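You operate a simulated robot arm through the tools that you are given. There is no shell and no other tool.

The job below is to be done with a simulated robot arm. You get a single attempt, and the scene is never put back.

Task
Top up the middle-size orange pot with compost to its ridge, then water it.
Fine: all the jug's water; lid back on the tub, scoop and jug back. Set down upright: compost scoop, small jug.

The check looks at the end state, three seconds after you hand in, the way a careful person would. Anything else that was tipped, shoved, dropped, spilled or broken makes it a failure. Lids that push on must go on centred and level and be pressed home; caps that screw on are set level and turned clockwise until they are tight.

Robot
A 6-joint arm with a two-finger parallel gripper, fixed in place. Base frame: the origin is on the floor under the middle of its stand, x ahead of it, y to its left, z up; the work surface is at about z = 890. Readings come in mm, rad, newtons and seconds.
With the tool pointing down near the work surface it reaches from about 360 to 820 mm from the base axis. Its first joint turns from -2.897 to 2.897 rad. Payload 3.91 kg.
The TCP is the grasp point between the finger pads, 30 mm short of the fingertips. In the tool frame z runs along the fingers and y along their closing line. Largest opening 110 mm; finger width 20, thickness 10; the body of the gripper, 48 by 112 mm, starts 55 mm behind the TCP.
Orientation is told as [roll, pitch, yaw] about the base's x, y, z axes, in that order, counted from this pose: with the fingers straight down and closing along the base's y, the tool's x points along the base's -x, its y along +y and its z along -z.

Tools
- The arm moves only by the tool nudge_tool. Its argument "targets" is a list that holds one entry, the list of rows, each a list of 7 numbers: the shift along the base's x, y, z in units of 20 mm (1.0 is 20 mm), then the turn, a rotation vector about the base's x, y, z in units of 8 degrees (1.0 is 8 degrees), then the closure, from 0 (fully open) to 1 (shut). In form: [[[dx, dy, dz, wx, wy, wz, claw], ...]]. A call has 1 to 20 rows; each row shifts and turns the commanded pose from where the row before left it. A call with a number of a shift or a turn outside -1 to 1 is refused whole. A row lasts 0.2 s, in which the tool goes at most 50 mm and 0.15 rad; a call with a longer step from one row to the next is refused whole, and so is a gripper value outside its range. A pose out of reach is approached as far as the arm can. The call stops where the force on the tool passes 90 N (or 10 N more than at its start, if that is more) or the arm is blocked; 0.2 s more then pass. Each finger travels about 45 mm/s and halts on what it meets, pressing with about 40 N; the grip force reading is that of the motor and also rises with nothing between the fingers. The clock runs only during rows and for 0.2 s after the last one: add rows that do not move to give the fingers time. It gives the time, the measured TCP pose, the force on the tool (base axes), the opening and the grip force at its end, in the units of the frame above (readings bear some noise), with the torque about the TCP (base axes, N m) and any sound that the robot's microphone picked up.
- Cameras (640 x 400 px; columns grow to the right, rows downward): "scene" is fixed at [411.5, 490.4, 1643.7]; the picture's right is [-0.83, 0.56, 0.00], its down [0.53, 0.79, -0.30] and it looks along [-0.17, -0.25, -0.95] (base axes); focal length 314 px, centre (320, 200). "wrist" rides on the gripper at [77, 7, -114] in the tool frame; the picture's right is [-0.09, 1.00, 0.00], its down [-0.80, -0.07, -0.59] and it looks along [-0.59, -0.05, 0.80] (tool axes); focal length 270 px, centre (320, 200). There is no depth. A picture from a camera that has moved, and an enlarged one, comes with that camera's place and axes in the base frame and with its lens. The place of the scene camera against the robot may be out by one fixed shift of up to 18 mm in any direction.
- grab_frame(camera): a new picture of that camera. The clock stands still meanwhile.
- slide_trunk(by): slides the trunk up (or, below 0, down) by that many mm; the arm rides with it, the base frame stays. It gives what a move gives, with no picture.
- close_up(camera, box): a new picture of the part [left, top, right, bottom] of that camera's present view, enlarged. The clock stands still meanwhile.
- finish_job(): hands the job in; it is judged then, once.

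Nothing tells you positions but the pictures and the camera data. Unless the task says otherwise, let go and move clear before handing in.

The tools are called after "Call:" as a command line: name --argument value ..., lists and objects as JSON in quotes. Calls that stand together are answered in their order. nudge_tool: Moves the arm, as the interface text tells. Its arguments: {"type":"object","properties":{"targets":{"type":"array","items":{"type":"array","items":{"type":"array","items":{"type":"number"}}}}},"required":["targets"]} The other tools are called the same way: slide_trunk (by) moves the trunk up or down; grab_frame (camera) takes a picture; close_up (camera, box) takes an enlarged picture of a part of a camera's view; finish_job () hands the job in.

At the start:

```text
t: 0.0
tool_pos: [331.7, 337.4, 1340.4]
orientation: [0.003, -0.001, 0.0]
ft_force: [-0.1, 1.3, -0.1]
moment: [-0.01, -0.02, -0.04]
width: 110.1
grasp_force: 0.1
trunk travel left (down, up): [-525.0, 85.0]
```

scene: 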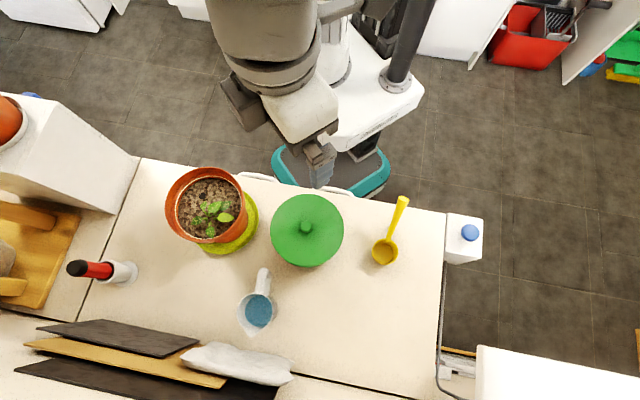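
wrist: 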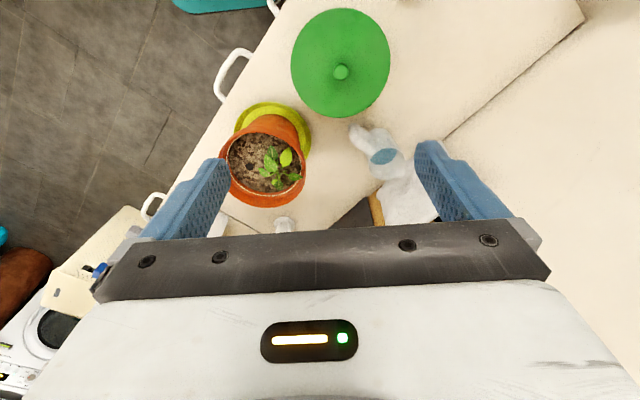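

I see a countertop with an orange pot holding a plant on a yellow saucer, a green lidded tub, a yellow scoop and a small jug with water. I'll look closer first to locate everything.

Call:
close_up --camera "scene" --box '[140, 150, 300, 250]'

Call:
close_up --camera "scene" --box '[260, 170, 420, 270]'

Call:
close_up --camera "scene" --box '[200, 250, 360, 350]'

Call:
close_up --camera "scene" --box '[340, 180, 500, 280]'

Call:
close_up --camera "scene" --box '[0, 80, 200, 205]'

```text
4.00 times, centred on (220, 200) of scene
camera zoom: at [411.5, 490.4, 1643.7], right [-0.83, 0.56, 0.0], down [0.53, 0.79, -0.3], along [-0.17, -0.25, -0.95], focal length 1254 px, centre (720, 200)
```

zoom: 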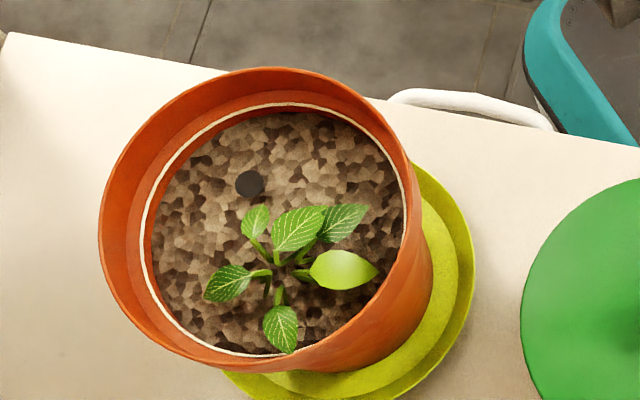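

```text
4.00 times, centred on (340, 220) of scene
camera zoom: at [411.5, 490.4, 1643.7], right [-0.83, 0.56, 0.0], down [0.53, 0.79, -0.3], along [-0.17, -0.25, -0.95], focal length 1254 px, centre (240, 120)
```

zoom: 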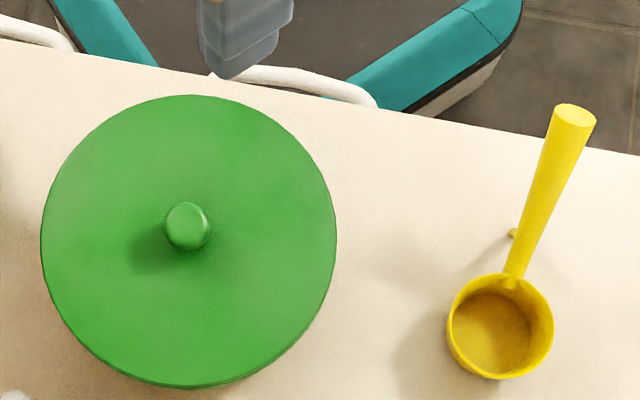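

```text
4.00 times, centred on (280, 300) of scene
camera zoom: at [411.5, 490.4, 1643.7], right [-0.83, 0.56, 0.0], down [0.53, 0.79, -0.3], along [-0.17, -0.25, -0.95], focal length 1254 px, centre (480, -200)
```

zoom: 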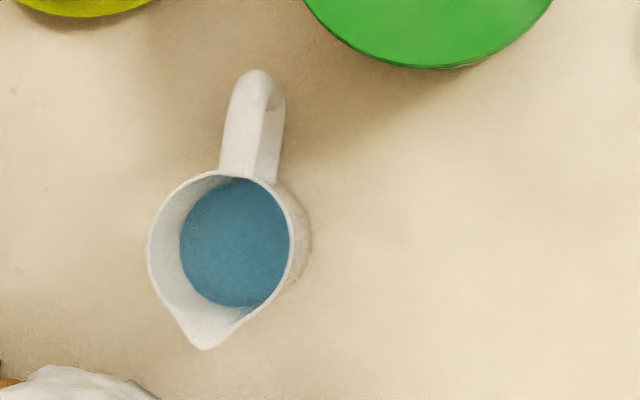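

```text
4.00 times, centred on (420, 230) of scene
camera zoom: at [411.5, 490.4, 1643.7], right [-0.83, 0.56, 0.0], down [0.53, 0.79, -0.3], along [-0.17, -0.25, -0.95], focal length 1254 px, centre (-80, 80)
```

zoom: 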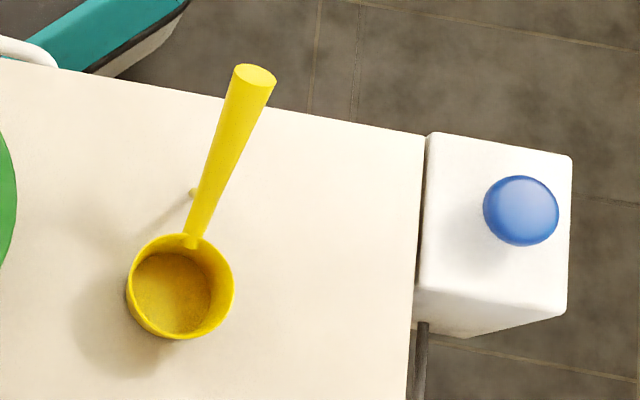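

```text
3.20 times, centred on (100, 142) of scene
camera zoom: at [411.5, 490.4, 1643.7], right [-0.83, 0.56, 0.0], down [0.53, 0.79, -0.3], along [-0.17, -0.25, -0.95], focal length 1003 px, centre (1024, 384)
```

zoom: 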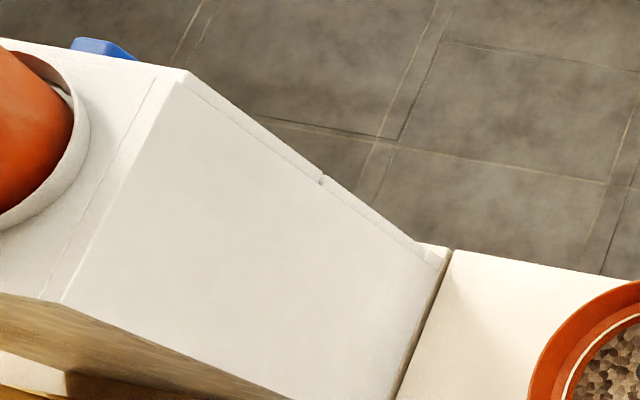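

The orange pot sits on its saucer near (500, 210), the tub near (350, 358), the scoop near (227, 487) and the jug near (530, 447). I'll enlarge the wrist views from here so I can triangulate before moving.

Call:
close_up --camera "wrist" --box '[200, 80, 360, 180]'

Call:
close_up --camera "wrist" --box '[260, 0, 420, 100]'

Call:
close_up --camera "wrist" --box '[310, 100, 470, 200]'

Call:
nudge_tool --targets '[[[-0.5, 0.5, -0.5, 0, 0, 0, 0], [-0.5, 0.5, -0.5, 0, 0, 0, 0], [-0.5, 0.5, -0.5, 0, 0, 0, 0], [-0.5, 0.5, -0.5, 0, 0, 0, 0], [-0.5, 0.5, -0.5, 0, 0, 0, 0], [-0.5, 0.5, -0.5, 0, 0, 0, 0], [-0.5, 0.5, -0.5, 0, 0, 0, 0], [-0.5, 0.5, -0.5, 0, 0, 0, 0], [-0.5, 0.5, -0.5, 0, 0, 0, 0], [-0.5, 0.5, -0.5, 0, 0, 0, 0]]]'

```text
4.00 times, centred on (280, 130) of wrist
camera zoom: at [254.2, 344.1, 1455.6], right [0.09, 1.0, 0.0], down [0.8, -0.07, 0.59], along [0.59, -0.05, -0.8], focal length 1081 px, centre (480, 480)
```

zoom: 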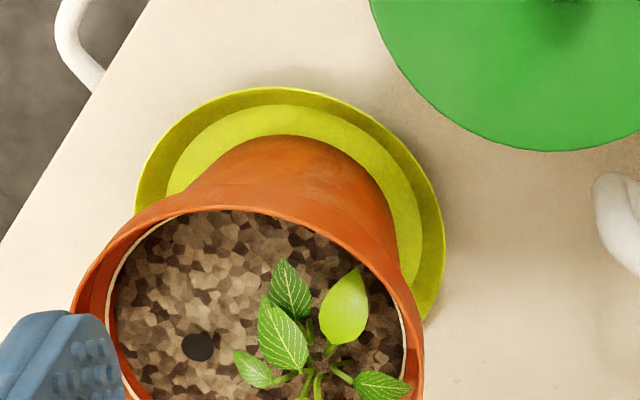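

```text
4.00 times, centred on (340, 50) of wrist
camera zoom: at [254.2, 344.1, 1455.6], right [0.09, 1.0, 0.0], down [0.8, -0.07, 0.59], along [0.59, -0.05, -0.8], focal length 1081 px, centre (240, 800)
```

zoom: 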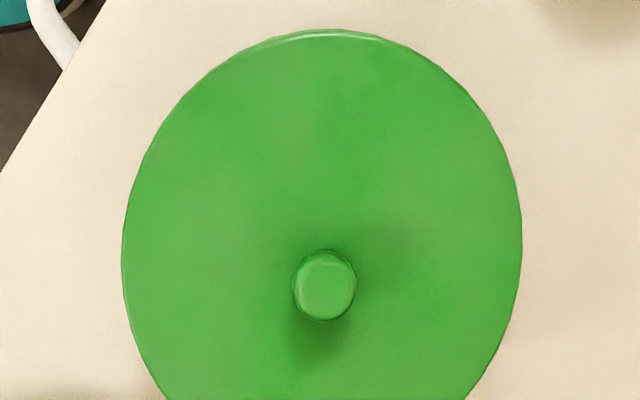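

```text
4.00 times, centred on (390, 150) of wrist
camera zoom: at [254.2, 344.1, 1455.6], right [0.09, 1.0, 0.0], down [0.8, -0.07, 0.59], along [0.59, -0.05, -0.8], focal length 1081 px, centre (40, 400)
```

zoom: 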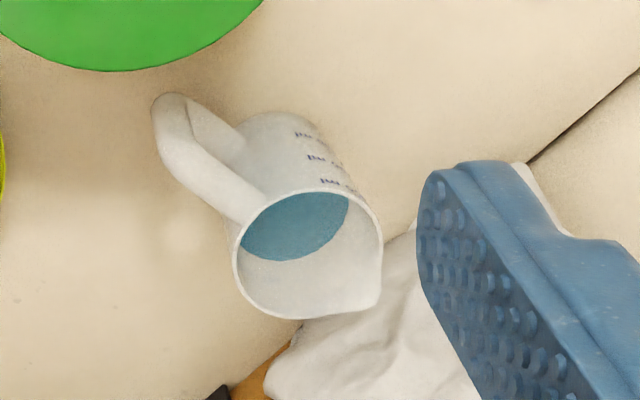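

```text
t: 2.2
tool_pos: [232.0, 438.2, 1240.4]
orientation: [-0.002, -0.001, 0.001]
ft_force: [-1.7, -0.1, -0.5]
moment: [-0.01, -0.02, -0.02]
width: 110.0
grasp_force: 0.0
trunk travel left (down, up): [-525.0, 85.0]
```

The arm moved to about (232, 438, 1240). I'll look at the scoop from here.

Call:
grab_frame --camera "wrist"

Call:
grab_frame --camera "scene"

```text
taken
camera wrist: at [154.7, 445.0, 1355.9], right [0.09, 1.0, 0.0], down [0.8, -0.07, 0.59], along [0.59, -0.05, -0.8], focal length 270 px, centre (320, 200)
```

wrist: 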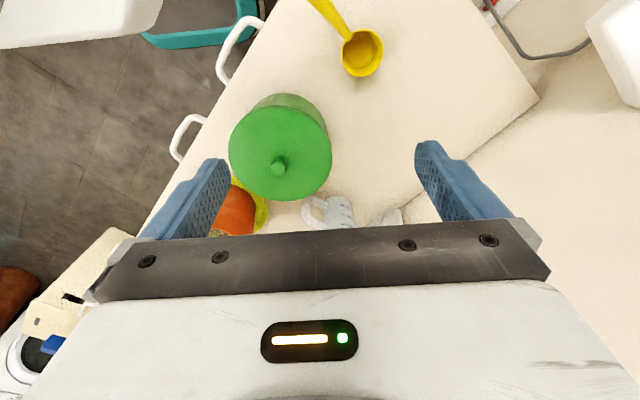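

```text
taken
```

scene: 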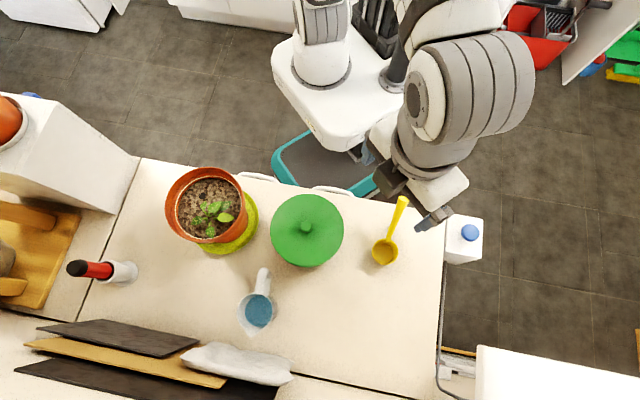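

The scoop shows at the top edge of the wrist view, with its handle pointing toward the base. I'll move back and yaw so the camera looks along the handle.

Call:
nudge_tool --targets '[[[-0.7, 0.0, -0.5, 0, 0, 0.8, 0], [-0.7, 0.0, -0.5, 0, 0, 0.8, 0], [-0.7, 0.0, -0.5, 0, 0, 0.8, 0], [-0.7, 0.0, -0.5, 0, 0, 0.8, 0], [-0.7, 0.0, -0.5, 0, 0, 0.8, 0], [-0.7, 0.0, -0.5, 0, 0, 0.8, 0]]]'

Call:
grab_frame --camera "wrist"

```text
t: 3.6
tool_pos: [147.8, 439.6, 1181.0]
orientation: [0.001, 0.0, 0.672]
ft_force: [-0.1, 0.6, 0.2]
moment: [0.01, 0.0, 0.02]
width: 109.9
grasp_force: 0.2
trunk travel left (down, up): [-525.0, 85.0]
```

```text
taken
camera wrist: at [82.2, 396.2, 1296.1], right [-0.55, 0.83, 0.0], down [0.67, 0.44, 0.59], along [0.5, 0.33, -0.8], focal length 270 px, centre (320, 200)
```

wrist: 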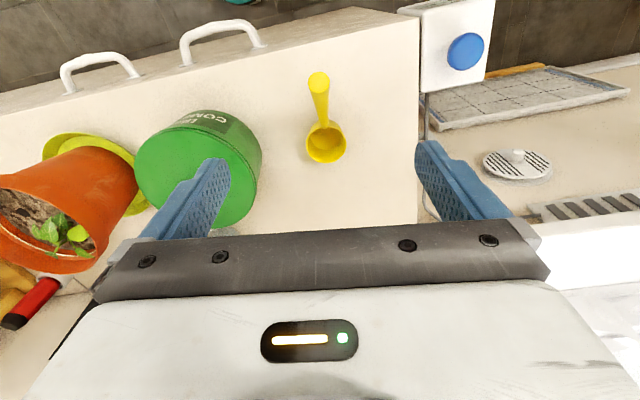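

Call:
close_up --camera "wrist" --box '[260, 60, 388, 180]'

Call:
close_up --camera "wrist" --box '[120, 100, 280, 200]'

Call:
close_up --camera "wrist" --box '[0, 130, 160, 290]'

```text
3.33 times, centred on (324, 120) of wrist
camera zoom: at [82.2, 396.2, 1296.1], right [-0.55, 0.83, 0.0], down [0.67, 0.44, 0.59], along [0.5, 0.33, -0.8], focal length 901 px, centre (307, 467)
```

zoom: 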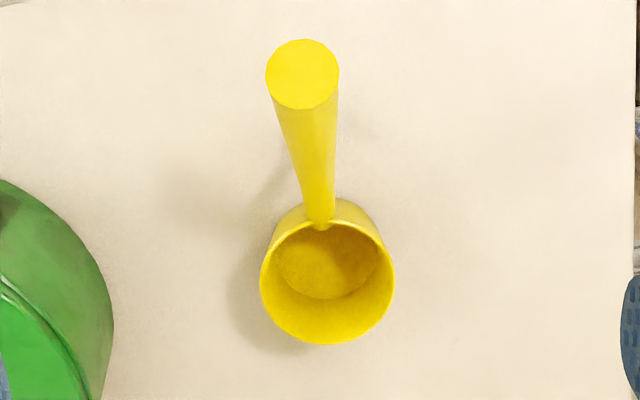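

```text
4.00 times, centred on (200, 150) of wrist
camera zoom: at [82.2, 396.2, 1296.1], right [-0.55, 0.83, 0.0], down [0.67, 0.44, 0.59], along [0.5, 0.33, -0.8], focal length 1081 px, centre (800, 400)
```

zoom: 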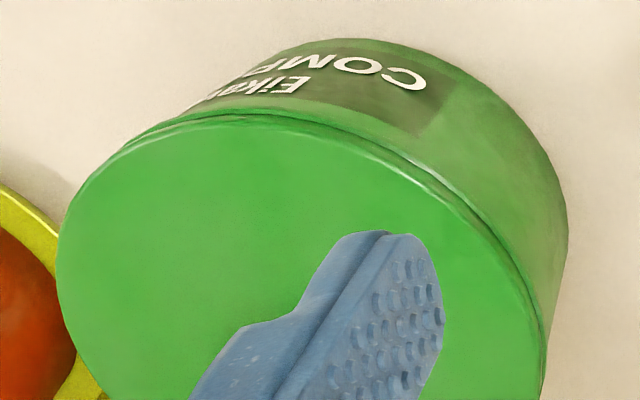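

```text
2.50 times, centred on (80, 210) of wrist
camera zoom: at [82.2, 396.2, 1296.1], right [-0.55, 0.83, 0.0], down [0.67, 0.44, 0.59], along [0.5, 0.33, -0.8], focal length 676 px, centre (920, 175)
```

zoom: 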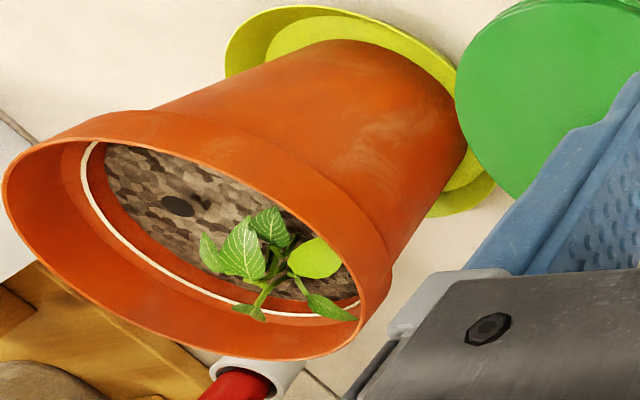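

The scoop's handle rises about 45° from a 60 mm bowl, and the tub lid's knob top is near (344, 369, 1007). I'll take finer enlargements of the scoop.

Call:
close_up --camera "scene" --box '[365, 190, 415, 270]'

Call:
close_up --camera "scene" --box '[160, 160, 260, 260]'

```text
5.00 times, centred on (390, 230) of scene
camera zoom: at [411.5, 490.4, 1643.7], right [-0.83, 0.56, 0.0], down [0.53, 0.79, -0.3], along [-0.17, -0.25, -0.95], focal length 1568 px, centre (-30, 50)
```

zoom: 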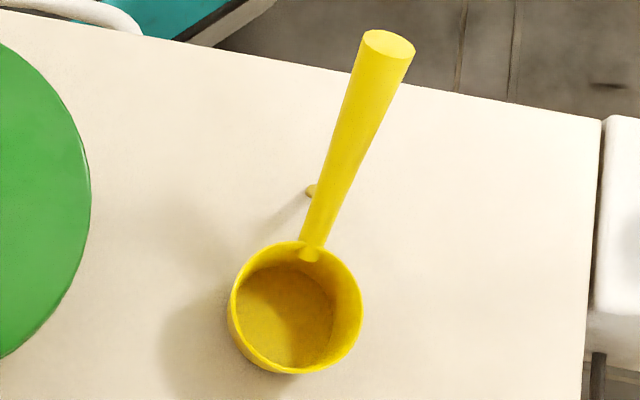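

```text
4.00 times, centred on (210, 210) of scene
camera zoom: at [411.5, 490.4, 1643.7], right [-0.83, 0.56, 0.0], down [0.53, 0.79, -0.3], along [-0.17, -0.25, -0.95], focal length 1254 px, centre (760, 160)
```

zoom: 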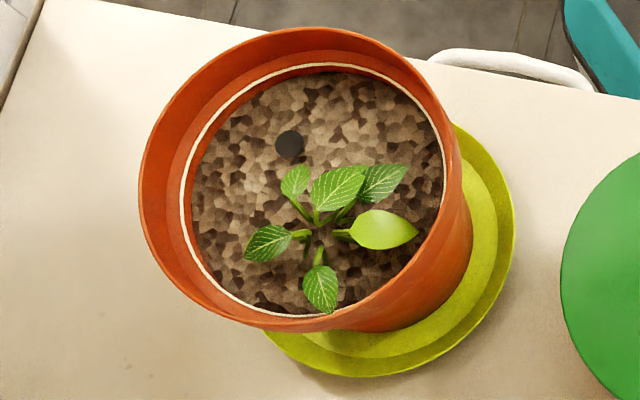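

The scoop has a short prop leg under its handle, and the pot's pale line is the ridge, standing above the soil. I'll start with the tub lid and move above its knob.

Call:
nudge_tool --targets '[[[0.98, -0.355, -0.2, 0, 0, 0.081, 0], [0.98, -0.355, -0.2, 0, 0, 0.081, 0], [0.98, -0.355, -0.2, 0, 0, 0.081, 0], [0.98, -0.355, -0.2, 0, 0, 0.081, 0], [0.98, -0.355, -0.2, 0, 0, 0.081, 0], [0.98, -0.355, -0.2, 0, 0, 0.081, 0], [0.98, -0.355, -0.2, 0, 0, 0.081, 0], [0.98, -0.355, -0.2, 0, 0, 0.081, 0], [0.98, -0.355, -0.2, 0, 0, 0.081, 0], [0.98, -0.355, -0.2, 0, 0, 0.081, 0]]]'

Call:
grab_frame --camera "wrist"

```text
t: 5.8
tool_pos: [344.9, 365.8, 1140.6]
orientation: [-0.002, 0.0, 0.785]
ft_force: [-0.6, -0.3, 0.1]
moment: [0.01, 0.0, -0.01]
width: 110.2
grasp_force: 0.1
trunk travel left (down, up): [-525.0, 85.0]
```

```text
taken
camera wrist: at [285.7, 315.4, 1256.0], right [-0.64, 0.77, 0.0], down [0.62, 0.52, 0.59], along [0.46, 0.38, -0.8], focal length 270 px, centre (320, 200)
```

wrist: 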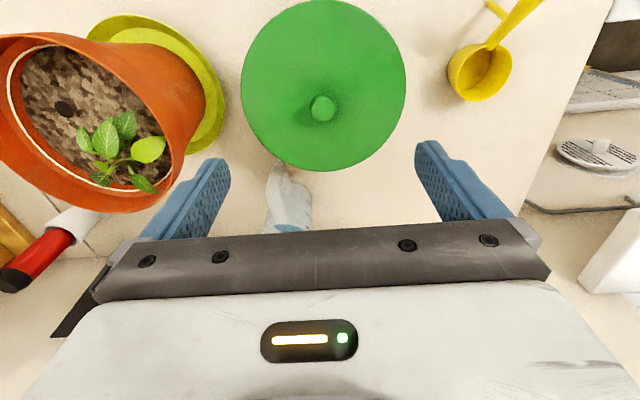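

Call:
close_up --camera "wrist" --box '[280, 80, 360, 130]'

Call:
close_up --camera "wrist" --box '[0, 20, 240, 220]'

Call:
close_up --camera "wrist" --box '[430, 0, 560, 110]'

```text
8.00 times, centred on (320, 105) of wrist
camera zoom: at [285.7, 315.4, 1256.0], right [-0.64, 0.77, 0.0], down [0.62, 0.52, 0.59], along [0.46, 0.38, -0.8], focal length 2162 px, centre (320, 960)
```

zoom: 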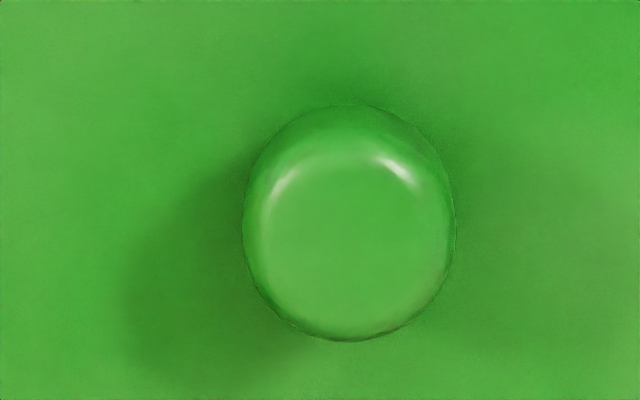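

```text
2.00 times, centred on (120, 120) of wrist
camera zoom: at [285.7, 315.4, 1256.0], right [-0.64, 0.77, 0.0], down [0.62, 0.52, 0.59], along [0.46, 0.38, -0.8], focal length 541 px, centre (720, 360)
```

zoom: 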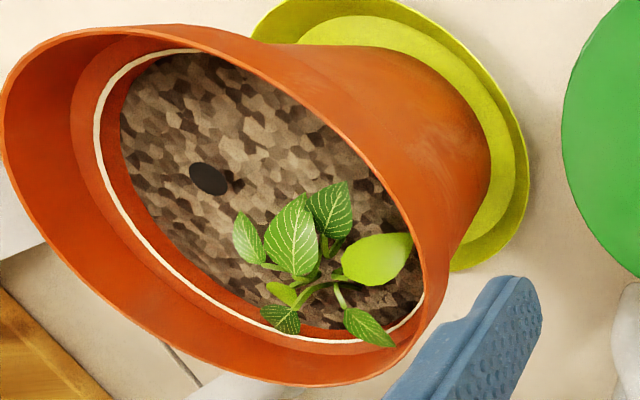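

```text
3.64 times, centred on (495, 55) of wrist
camera zoom: at [285.7, 315.4, 1256.0], right [-0.64, 0.77, 0.0], down [0.62, 0.52, 0.59], along [0.46, 0.38, -0.8], focal length 983 px, centre (-316, 727)
```

zoom: 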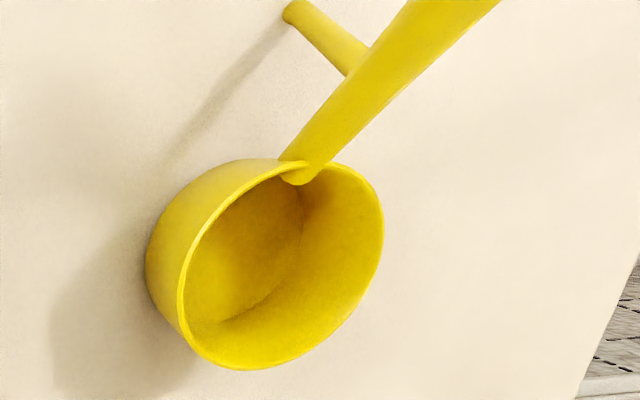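

The knob sits about 3.5 mm to the right and slightly outward of the point below the tool. I'll correct that, come down to just above it and look again.

Call:
nudge_tool --targets '[[[0.0, 0.12, -0.8, 0, 0, 0, 0], [0.0, 0.12, -0.8, 0, 0, 0, 0], [0.0, 0, -0.8, 0, 0, 0, 0], [0.0, 0, -0.8, 0, 0, 0, 0], [0.0, 0, -0.8, 0, 0, 0, 0], [0.0, 0, -0.6, 0, 0, 0, 0]]]'

Call:
grab_frame --camera "wrist"

```text
t: 7.2
tool_pos: [342.9, 371.0, 1047.6]
orientation: [0.0, 0.001, 0.785]
ft_force: [0.2, -0.2, 0.4]
moment: [-0.01, -0.02, -0.03]
width: 110.0
grasp_force: 0.1
trunk travel left (down, up): [-525.0, 85.0]
```

```text
taken
camera wrist: at [283.4, 322.1, 1163.3], right [-0.64, 0.77, 0.0], down [0.62, 0.52, 0.59], along [0.46, 0.38, -0.8], focal length 270 px, centre (320, 200)
```

wrist: 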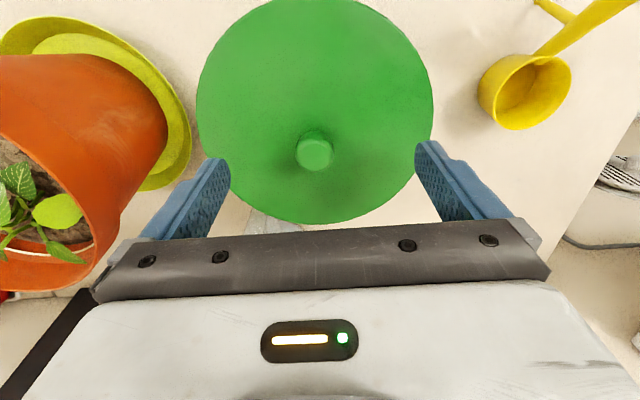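

Call:
close_up --camera "wrist" --box '[270, 110, 366, 170]'

Call:
close_up --camera "scene" --box '[250, 170, 370, 270]'

```text
6.67 times, centred on (318, 140) of wrist
camera zoom: at [283.4, 322.1, 1163.3], right [-0.64, 0.77, 0.0], down [0.62, 0.52, 0.59], along [0.46, 0.38, -0.8], focal length 1802 px, centre (333, 600)
```

zoom: 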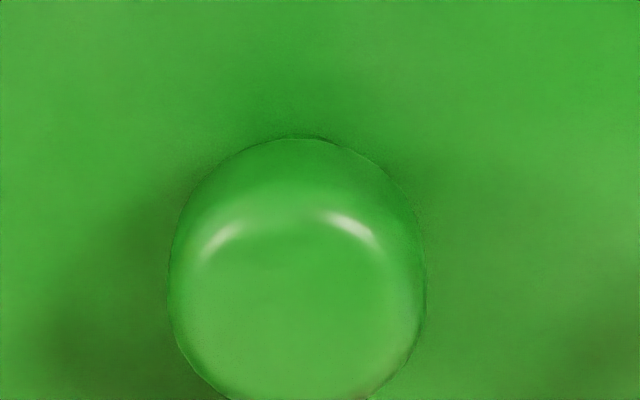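

```text
4.00 times, centred on (310, 220) of scene
camera zoom: at [411.5, 490.4, 1643.7], right [-0.83, 0.56, 0.0], down [0.53, 0.79, -0.3], along [-0.17, -0.25, -0.95], focal length 1254 px, centre (360, 120)
```

zoom: 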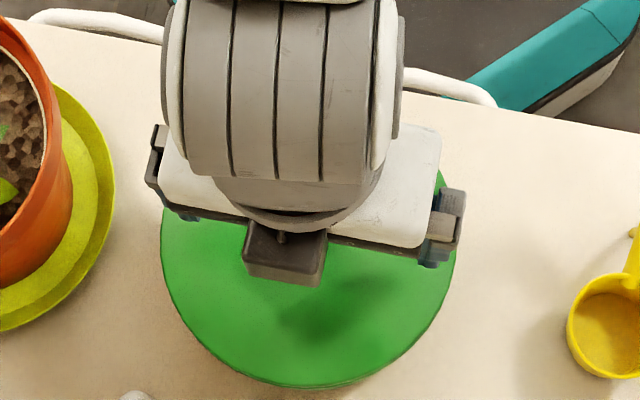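

The knob is now about 3 mm left of centre with its top at about z 1009. I'll shift over and lower gently around it.

Call:
nudge_tool --targets '[[[0.1, -0.12, -0.3, 0, 0, 0, 0], [0, 0, -0.5, 0, 0, 0, 0], [0, 0, -0.1, 0, 0, 0, 0], [0, 0, 0, 0, 0, 0, 0]]]'

Call:
close_up --camera "wrist" --box '[160, 100, 480, 300]'

```text
t: 8.2
tool_pos: [346.5, 369.0, 1030.1]
orientation: [0.0, 0.0, 0.783]
ft_force: [-0.5, 0.1, -0.9]
moment: [-0.01, -0.01, -0.03]
width: 110.1
grasp_force: 0.0
trunk travel left (down, up): [-525.0, 85.0]
```

```text
2.00 times, centred on (320, 200) of wrist
camera zoom: at [286.1, 319.1, 1145.5], right [-0.64, 0.77, 0.0], down [0.62, 0.52, 0.59], along [0.46, 0.38, -0.8], focal length 541 px, centre (320, 200)
```

zoom: 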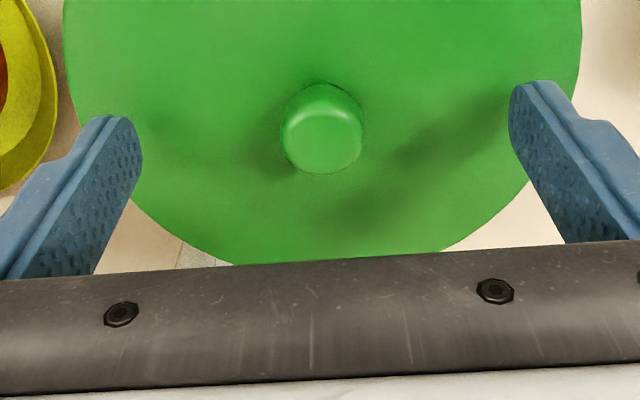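

The fingertips straddle the knob just above the lid. I'll lower a little more while watching the force.

Call:
nudge_tool --targets '[[[0, 0, -0.1, 0, 0, 0, 0], [0, 0, -0.05, 0, 0, 0, 0], [0, 0, 0, 0, 0, 0, 0]]]'

```text
t: 9.0
tool_pos: [345.0, 368.5, 1027.1]
orientation: [-0.001, 0.0, 0.783]
ft_force: [-0.7, -0.8, -0.9]
moment: [0.01, -0.04, 0.0]
width: 109.9
grasp_force: 0.1
trunk travel left (down, up): [-525.0, 85.0]
```

There's no contact yet, with the tips at about z 997. I'll close on the knob now.

Call:
nudge_tool --targets '[[[0, 0, 0, 0, 0, 0, 1], [0, 0, 0, 0, 0, 0, 1], [0, 0, 0, 0, 0, 0, 1], [0, 0, 0, 0, 0, 0, 1], [0, 0, 0, 0, 0, 0, 1], [0, 0, 0, 0, 0, 0, 1], [0, 0, 0, 0, 0, 0, 1]]]'

Call:
close_up --camera "wrist" --box '[160, 100, 480, 300]'

```text
t: 10.6
tool_pos: [344.6, 368.6, 1027.8]
orientation: [0.0, 0.0, 0.783]
ft_force: [-0.3, 0.7, -0.1]
moment: [0.04, 0.01, -0.03]
width: 22.8
grasp_force: 40.3
trunk travel left (down, up): [-525.0, 85.0]
heard: snap
```

```text
2.00 times, centred on (320, 200) of wrist
camera zoom: at [285.9, 319.2, 1142.6], right [-0.64, 0.77, 0.0], down [0.62, 0.52, 0.59], along [0.46, 0.38, -0.8], focal length 541 px, centre (320, 200)
```

zoom: 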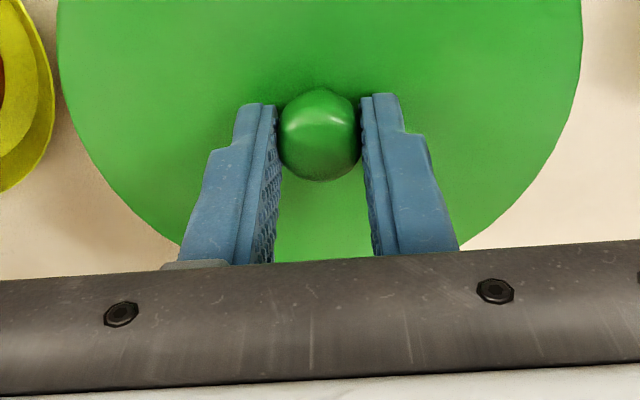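

The knob is gripped at 22.8 mm and I heard a snap. I'll pull the lid straight up slowly.

Call:
nudge_tool --targets '[[[0, 0, 0.1, 0, 0, 0, 1], [0, 0, 0.1, 0, 0, 0, 1], [0, 0, 0.2, 0, 0, 0, 1], [0, 0, 0.2, 0, 0, 0, 1]]]'

Call:
grab_frame --camera "wrist"

Call:
close_up --camera "scene" --box '[250, 170, 370, 270]'

```text
t: 11.6
tool_pos: [345.4, 367.7, 1039.7]
orientation: [0.001, -0.001, 0.785]
ft_force: [0.3, -1.0, 0.2]
moment: [-0.01, -0.06, 0.01]
width: 24.3
grasp_force: 0.1
trunk travel left (down, up): [-525.0, 85.0]
```

```text
taken
camera wrist: at [286.2, 318.9, 1154.6], right [-0.64, 0.77, 0.0], down [0.62, 0.52, 0.59], along [0.46, 0.38, -0.8], focal length 270 px, centre (320, 200)
```

wrist: 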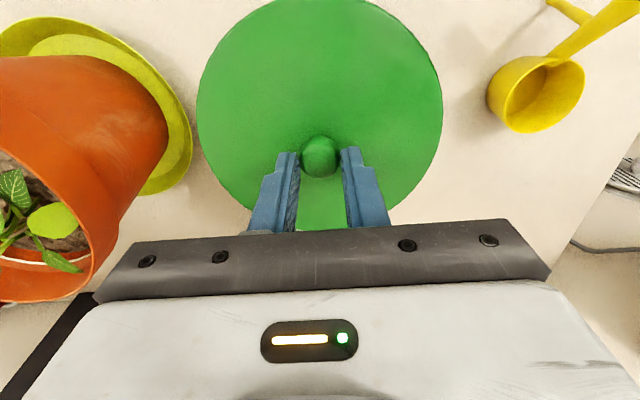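

```text
4.00 times, centred on (310, 220) of scene
camera zoom: at [411.5, 490.4, 1643.7], right [-0.83, 0.56, 0.0], down [0.53, 0.79, -0.3], along [-0.17, -0.25, -0.95], focal length 1254 px, centre (360, 120)
```

zoom: 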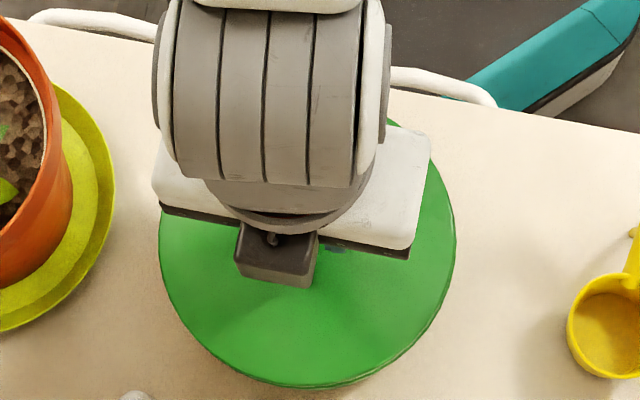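

The lid doesn't seem to have come up with the gripper. The opening reads 24.3 with no grip force, so I'll look closely.

Call:
close_up --camera "wrist" --box '[240, 110, 400, 210]'

Call:
close_up --camera "scene" --box '[280, 190, 340, 240]'

```text
4.00 times, centred on (320, 160) of wrist
camera zoom: at [286.2, 318.9, 1154.6], right [-0.64, 0.77, 0.0], down [0.62, 0.52, 0.59], along [0.46, 0.38, -0.8], focal length 1081 px, centre (320, 360)
```

zoom: 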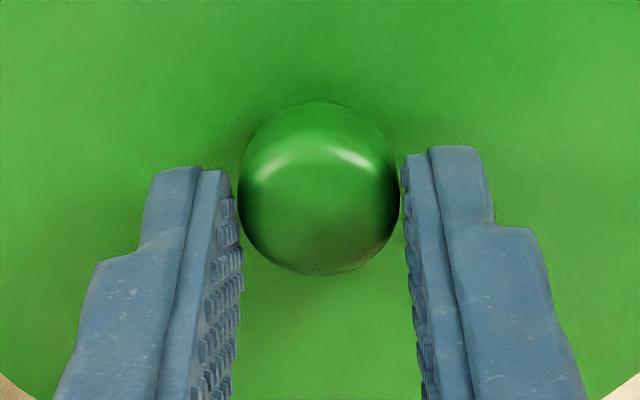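

```text
8.00 times, centred on (310, 215) of scene
camera zoom: at [411.5, 490.4, 1643.7], right [-0.83, 0.56, 0.0], down [0.53, 0.79, -0.3], along [-0.17, -0.25, -0.95], focal length 2508 px, centre (400, 80)
```

zoom: 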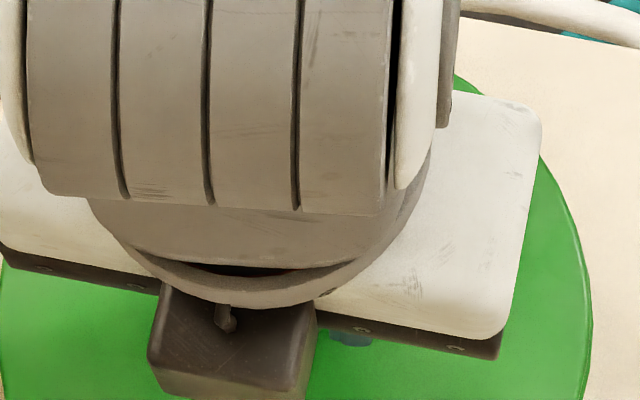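

Call:
nudge_tool --targets '[[[0, 0, 0, 0, 0, 0, 1], [0, 0, 0, 0, 0, 0, 1]]]'

Call:
close_up --camera "wrist" --box '[240, 110, 400, 210]'

```text
t: 12.2
tool_pos: [345.6, 369.2, 1040.2]
orientation: [-0.001, 0.0, 0.783]
ft_force: [-3.0, 4.3, 9.5]
moment: [0.15, 0.3, 0.01]
width: 22.8
grasp_force: 40.1
trunk travel left (down, up): [-525.0, 85.0]
heard: snap
```

```text
4.00 times, centred on (320, 160) of wrist
camera zoom: at [285.6, 319.3, 1155.1], right [-0.64, 0.77, 0.0], down [0.62, 0.51, 0.6], along [0.46, 0.38, -0.8], focal length 1081 px, centre (320, 360)
```

zoom: 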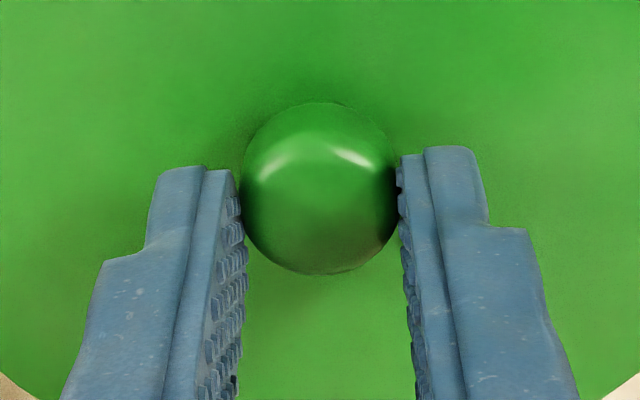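

The fingers slid up over the knob's bulge, so I need to grip it lower, with the tips near the lid surface. I'll open partway and lower until light contact.

Call:
nudge_tool --targets '[[[0, 0, 0, 0, 0, 0, 0.55], [0, 0, 0, 0, 0, 0, 0.55], [0, 0, 0, 0, 0, 0, 0.55], [0, 0, -0.3, 0, 0, 0, 0.55], [0, 0, -0.3, 0, 0, 0, 0.55], [0, 0, -0.1, 0, 0, 0, 0.55], [0, 0, 0, 0, 0, 0, 0.55]]]'

Call:
nudge_tool --targets '[[[0, 0, -0.1, 0, 0, 0, 0.55], [0, 0, 0, 0, 0, 0, 0.55]]]'

```text
t: 13.8
tool_pos: [345.1, 369.7, 1026.4]
orientation: [0.0, 0.0, 0.784]
ft_force: [0.7, -0.2, 0.1]
moment: [0.01, 0.0, -0.01]
width: 49.7
grasp_force: 0.0
trunk travel left (down, up): [-525.0, 85.0]
```

```text
t: 14.4
tool_pos: [345.7, 368.8, 1023.8]
orientation: [0.001, -0.001, 0.784]
ft_force: [-0.1, 0.5, 0.4]
moment: [0.01, 0.0, 0.0]
width: 49.3
grasp_force: 0.2
trunk travel left (down, up): [-525.0, 85.0]
```

Call:
nudge_tool --targets '[[[0, 0, -0.1, 0, 0, 0, 0.55], [0, 0, 0, 0, 0, 0, 0.55]]]'

Call:
close_up --camera "wrist" --box '[240, 100, 400, 200]'

```text
t: 15.0
tool_pos: [345.0, 368.9, 1021.8]
orientation: [0.0, -0.002, 0.784]
ft_force: [0.2, 0.4, 5.2]
moment: [0.01, 0.0, 0.0]
width: 49.7
grasp_force: 0.1
trunk travel left (down, up): [-525.0, 85.0]
```

```text
4.00 times, centred on (320, 150) of wrist
camera zoom: at [285.5, 318.7, 1137.6], right [-0.64, 0.77, 0.0], down [0.62, 0.52, 0.6], along [0.46, 0.38, -0.8], focal length 1081 px, centre (320, 400)
```

zoom: 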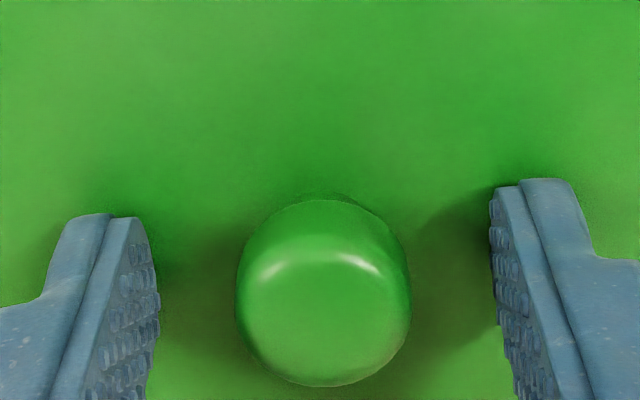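

The tips touch the lid at TCP z ≈ 1022, so the lid's top is at about 992. I'll raise a hair, close and pull up gently.

Call:
nudge_tool --targets '[[[0, 0, 0.05, 0, 0, 0, 0.55], [0, 0, 0, 0, 0, 0, 1], [0, 0, 0, 0, 0, 0, 1], [0, 0, 0, 0, 0, 0, 1], [0, 0, 0, 0, 0, 0, 1], [0, 0, 0, 0, 0, 0, 1]]]'

Call:
nudge_tool --targets '[[[0, 0, 0.05, 0, 0, 0, 1], [0, 0, 0.05, 0, 0, 0, 1], [0, 0, 0.05, 0, 0, 0, 1], [0, 0, 0, 0, 0, 0, 1]]]'

```text
t: 16.4
tool_pos: [345.9, 367.8, 1022.4]
orientation: [0.0, -0.001, 0.784]
ft_force: [0.2, -0.9, 0.0]
moment: [0.01, 0.01, 0.02]
width: 22.8
grasp_force: 39.8
trunk travel left (down, up): [-525.0, 85.0]
heard: snap
```

```text
t: 17.4
tool_pos: [345.5, 368.0, 1025.8]
orientation: [0.0, 0.0, 0.785]
ft_force: [0.1, -0.3, -1.0]
moment: [0.01, -0.02, 0.0]
width: 22.7
grasp_force: 39.7
trunk travel left (down, up): [-525.0, 85.0]
```

Call:
close_up --camera "wrist" --box '[240, 100, 400, 200]'

Call:
nudge_tool --targets '[[[0, 0, 0.1, 0, 0, 0, 1], [0, 0, 0.1, 0, 0, 0, 1], [0, 0, 0, 0, 0, 0, 1]]]'

Call:
close_up --camera "wrist" --box '[160, 0, 480, 240]'

```text
4.00 times, centred on (320, 150) of wrist
camera zoom: at [285.8, 319.0, 1141.0], right [-0.64, 0.77, 0.0], down [0.62, 0.52, 0.59], along [0.46, 0.38, -0.8], focal length 1081 px, centre (320, 400)
```

zoom: 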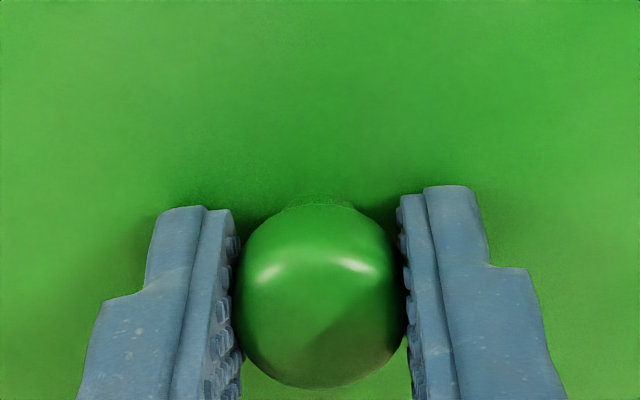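

```text
t: 18.2
tool_pos: [344.6, 368.2, 1028.8]
orientation: [0.0, 0.0, 0.784]
ft_force: [0.5, 0.1, -0.7]
moment: [0.02, 0.01, 0.02]
width: 22.6
grasp_force: 39.7
trunk travel left (down, up): [-525.0, 85.0]
```

```text
1.67 times, centred on (320, 120) of wrist
camera zoom: at [285.2, 318.9, 1144.6], right [-0.64, 0.77, 0.0], down [0.62, 0.52, 0.59], along [0.46, 0.38, -0.8], focal length 450 px, centre (320, 333)
```

zoom: 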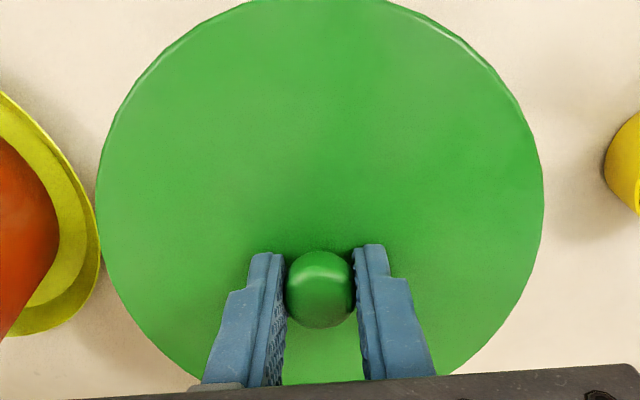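

The lid is rising with the gripper now. I'll continue up slowly.

Call:
nudge_tool --targets '[[[0, 0, 0.2, 0, 0, 0, 1], [0, 0, 0.3, 0, 0, 0, 1], [0, 0, 0.4, 0, 0, 0, 1], [0, 0, 0.5, 0, 0, 0, 1], [0, 0, 0.5, 0, 0, 0, 1], [0, 0, 0.5, 0, 0, 0, 1], [0, 0, 0.5, 0, 0, 0, 1], [0, 0, 0.5, 0, 0, 0, 1], [0, 0, 0.3, 0, 0, 0, 1], [0, 0, 0, 0, 0, 0, 1]]]'

Call:
grab_frame --camera "scene"

Call:
grab_frame --camera "wrist"

```text
t: 20.4
tool_pos: [346.0, 368.6, 1103.9]
orientation: [0.001, 0.0, 0.784]
ft_force: [-0.1, -0.2, -0.8]
moment: [0.0, 0.02, 0.0]
width: 22.7
grasp_force: 40.1
trunk travel left (down, up): [-525.0, 85.0]
```

```text
taken
```

scene: 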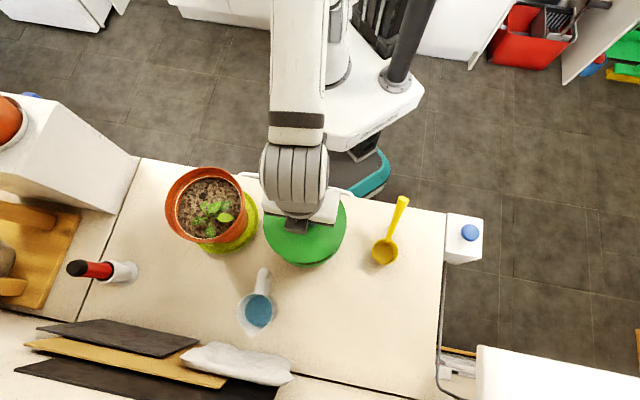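

```text
taken
camera wrist: at [286.4, 319.4, 1218.9], right [-0.64, 0.77, 0.0], down [0.62, 0.52, 0.59], along [0.46, 0.38, -0.8], focal length 270 px, centre (320, 200)
```

wrist: 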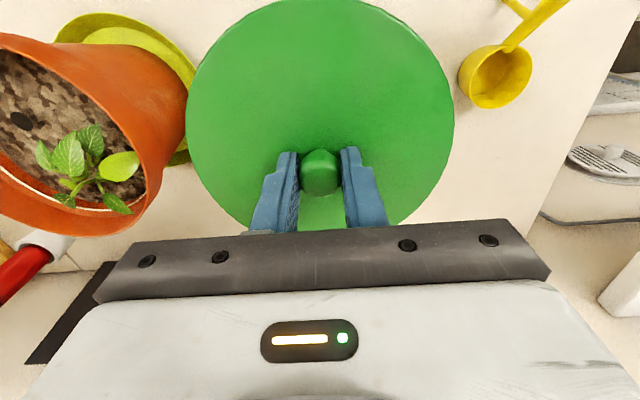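

The lid is held and clear of the tub. I'll carry it to the open counter near (373, 576).

Call:
nudge_tool --targets '[[[0.12, 0.5, 0, 0, 0, 0, 1], [0.12, 0.9, 0, 0, 0, 0, 1], [0.12, 0.9, 0, 0, 0, 0, 1], [0.12, 0.9, 0, 0, 0, 0, 1], [0.12, 0.9, 0, 0, 0, 0, 1], [0.12, 0.9, 0, 0, 0, 0, 1], [0.12, 0.9, 0, 0, 0, 0, 1], [0.12, 0.9, 0, 0, 0, 0, 1], [0.12, 0.9, 0, 0, 0, 0, 1], [0.12, 0.9, 0, 0, 0, 0, 1], [0.12, 0.9, 0, 0, 0, 0, 1], [0.04, 0.8, 0, 0, 0, 0, 1], [0, 0, 0, 0, 0, 0, 1]]]'

Call:
grab_frame --camera "scene"

Call:
grab_frame --camera "wrist"

```text
t: 23.2
tool_pos: [371.4, 575.0, 1104.6]
orientation: [0.002, 0.0, 0.783]
ft_force: [-0.8, 0.9, -1.4]
moment: [-0.03, 0.02, 0.01]
width: 22.8
grasp_force: 39.6
trunk travel left (down, up): [-525.0, 85.0]
```

```text
taken
```

scene: 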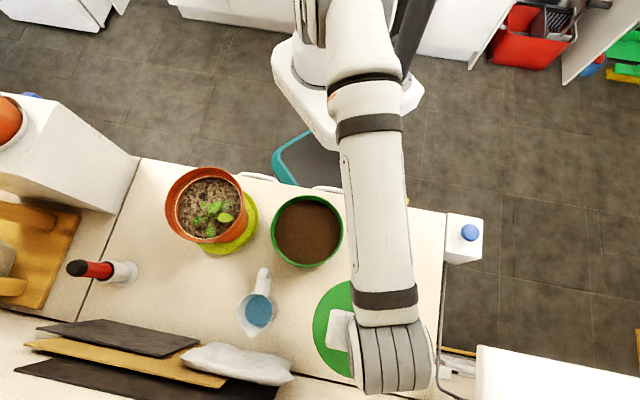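

```text
taken
camera wrist: at [312.2, 526.1, 1219.7], right [-0.64, 0.77, 0.0], down [0.62, 0.52, 0.59], along [0.46, 0.38, -0.8], focal length 270 px, centre (320, 200)
```

wrist: 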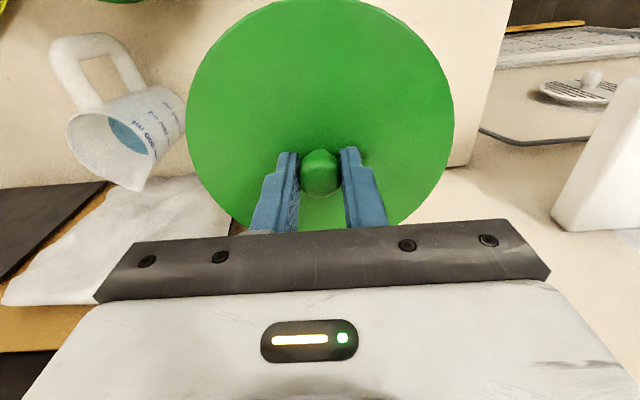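

The tub is open and full of compost, and the counter under the lid is clear. I'll lower the lid.

Call:
nudge_tool --targets '[[[0, 0, -0.7, 0, 0, 0, 1], [0, 0, -1, 0, 0, 0, 1], [0, 0, -1, 0, 0, 0, 1], [0, 0, -1, 0, 0, 0, 1], [0, 0, -1, 0, 0, 0, 1], [0, 0, -1, 0, 0, 0, 1], [0, 0, -0.7, 0, 0, 0, 1], [0, 0, -0.5, 0, 0, 0, 1], [0, 0, 0, 0, 0, 0, 1]]]'

Call:
grab_frame --camera "wrist"

```text
t: 25.2
tool_pos: [373.1, 574.0, 964.9]
orientation: [0.002, 0.001, 0.784]
ft_force: [-0.3, -0.2, -0.8]
moment: [0.02, -0.02, 0.01]
width: 22.8
grasp_force: 40.2
trunk travel left (down, up): [-525.0, 85.0]
```

```text
taken
camera wrist: at [314.1, 525.1, 1080.4], right [-0.64, 0.77, 0.0], down [0.62, 0.52, 0.59], along [0.46, 0.38, -0.8], focal length 270 px, centre (320, 200)
```

wrist: 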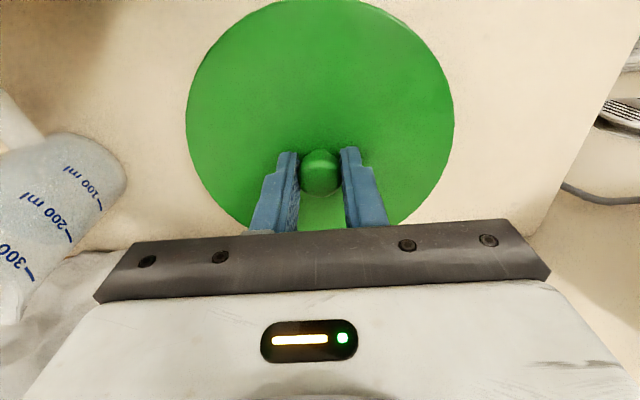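

Call:
nudge_tool --targets '[[[0, 0, -0.25, 0, 0, 0, 1], [0, 0, -0.25, 0, 0, 0, 1], [0, 0, -0.25, 0, 0, 0, 1], [0, 0, 0, 0, 0, 0, 1]]]'

Call:
nudge_tool --targets '[[[0, 0, -0.1, 0, 0, 0, 1], [0, 0, -0.1, 0, 0, 0, 1], [0, 0, 0, 0, 0, 0, 1]]]'

```text
t: 26.2
tool_pos: [373.4, 574.4, 950.0]
orientation: [-0.002, 0.0, 0.783]
ft_force: [0.2, 0.4, -1.9]
moment: [-0.03, 0.02, 0.0]
width: 22.8
grasp_force: 40.2
trunk travel left (down, up): [-525.0, 85.0]
```

```text
t: 27.0
tool_pos: [371.3, 574.3, 946.8]
orientation: [0.001, 0.001, 0.782]
ft_force: [0.2, 0.0, -0.6]
moment: [-0.01, 0.0, 0.0]
width: 22.9
grasp_force: 39.5
trunk travel left (down, up): [-525.0, 85.0]
```

Call:
nudge_tool --targets '[[[0, 0, -0.1, 0, 0, 0, 1], [0, 0, -0.1, 0, 0, 0, 1], [0, 0, 0, 0, 0, 0, 1]]]'

Call:
nudge_tool --targets '[[[0, 0, -0.1, 0, 0, 0, 1], [0, 0, -0.1, 0, 0, 0, 1], [0, 0, 0, 0, 0, 0, 1]]]'

```text
t: 27.8
tool_pos: [372.8, 575.0, 942.2]
orientation: [0.0, 0.001, 0.784]
ft_force: [0.5, 0.2, -1.2]
moment: [0.0, 0.02, 0.01]
width: 22.8
grasp_force: 39.9
trunk travel left (down, up): [-525.0, 85.0]
```

```text
t: 28.6
tool_pos: [371.0, 574.2, 938.1]
orientation: [0.0, 0.0, 0.783]
ft_force: [0.1, -0.1, -1.4]
moment: [-0.02, -0.02, 0.04]
width: 22.7
grasp_force: 40.3
trunk travel left (down, up): [-525.0, 85.0]
```

Call:
nudge_tool --targets '[[[0, 0, -0.1, 0, 0, 0, 1], [0, 0, -0.1, 0, 0, 0, 1], [0, 0, 0, 0, 0, 0, 1]]]'

Call:
nudge_tool --targets '[[[0, 0, -0.1, 0, 0, 0, 1], [0, 0, 0, 0, 0, 0, 1]]]'

```text
t: 29.4
tool_pos: [371.7, 573.7, 934.1]
orientation: [0.001, -0.001, 0.784]
ft_force: [0.2, 0.8, -1.1]
moment: [0.05, -0.02, 0.02]
width: 22.9
grasp_force: 40.1
trunk travel left (down, up): [-525.0, 85.0]
```

```text
t: 30.0
tool_pos: [372.3, 574.3, 932.7]
orientation: [0.0, 0.0, 0.783]
ft_force: [0.5, -0.7, -1.0]
moment: [0.01, 0.01, 0.02]
width: 22.8
grasp_force: 39.8
trunk travel left (down, up): [-525.0, 85.0]
```

Call:
nudge_tool --targets '[[[0, 0, -0.1, 0, 0, 0, 1], [0, 0, 0, 0, 0, 0, 1]]]'

Call:
nudge_tool --targets '[[[0, 0, -0.1, 0, 0, 0, 1], [0, 0, 0, 0, 0, 0, 1]]]'

Call:
close_up --camera "wrist" --box '[160, 0, 480, 240]'

```text
t: 30.6
tool_pos: [371.8, 574.5, 930.2]
orientation: [0.0, 0.001, 0.782]
ft_force: [0.0, 0.3, -1.6]
moment: [0.0, 0.02, 0.02]
width: 23.0
grasp_force: 40.5
trunk travel left (down, up): [-525.0, 85.0]
```

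```text
t: 31.2
tool_pos: [372.4, 575.1, 928.5]
orientation: [0.001, 0.0, 0.784]
ft_force: [0.0, 0.4, -0.4]
moment: [-0.01, -0.03, 0.0]
width: 22.9
grasp_force: 39.8
trunk travel left (down, up): [-525.0, 85.0]
```

```text
1.67 times, centred on (320, 120) of wrist
camera zoom: at [312.5, 524.8, 1043.9], right [-0.64, 0.77, 0.0], down [0.62, 0.52, 0.59], along [0.46, 0.38, -0.8], focal length 450 px, centre (320, 333)
```

zoom: 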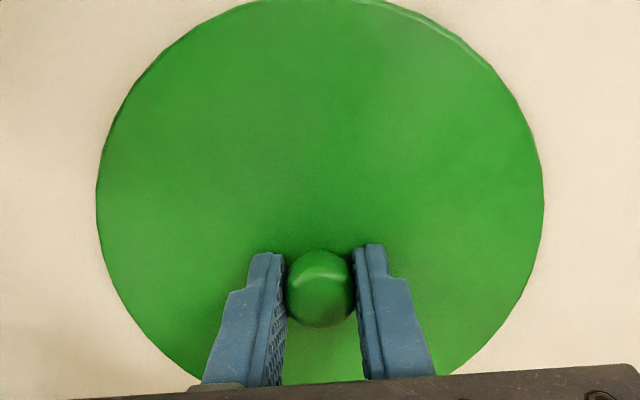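

Call:
nudge_tool --targets '[[[0, 0, -0.1, 0, 0, 0, 1], [0, 0, 0, 0, 0, 0, 1]]]'

```text
t: 31.8
tool_pos: [371.6, 575.0, 926.0]
orientation: [-0.001, 0.0, 0.783]
ft_force: [0.7, -0.3, 2.0]
moment: [-0.2, 0.2, 0.0]
width: 22.8
grasp_force: 40.0
trunk travel left (down, up): [-525.0, 85.0]
```

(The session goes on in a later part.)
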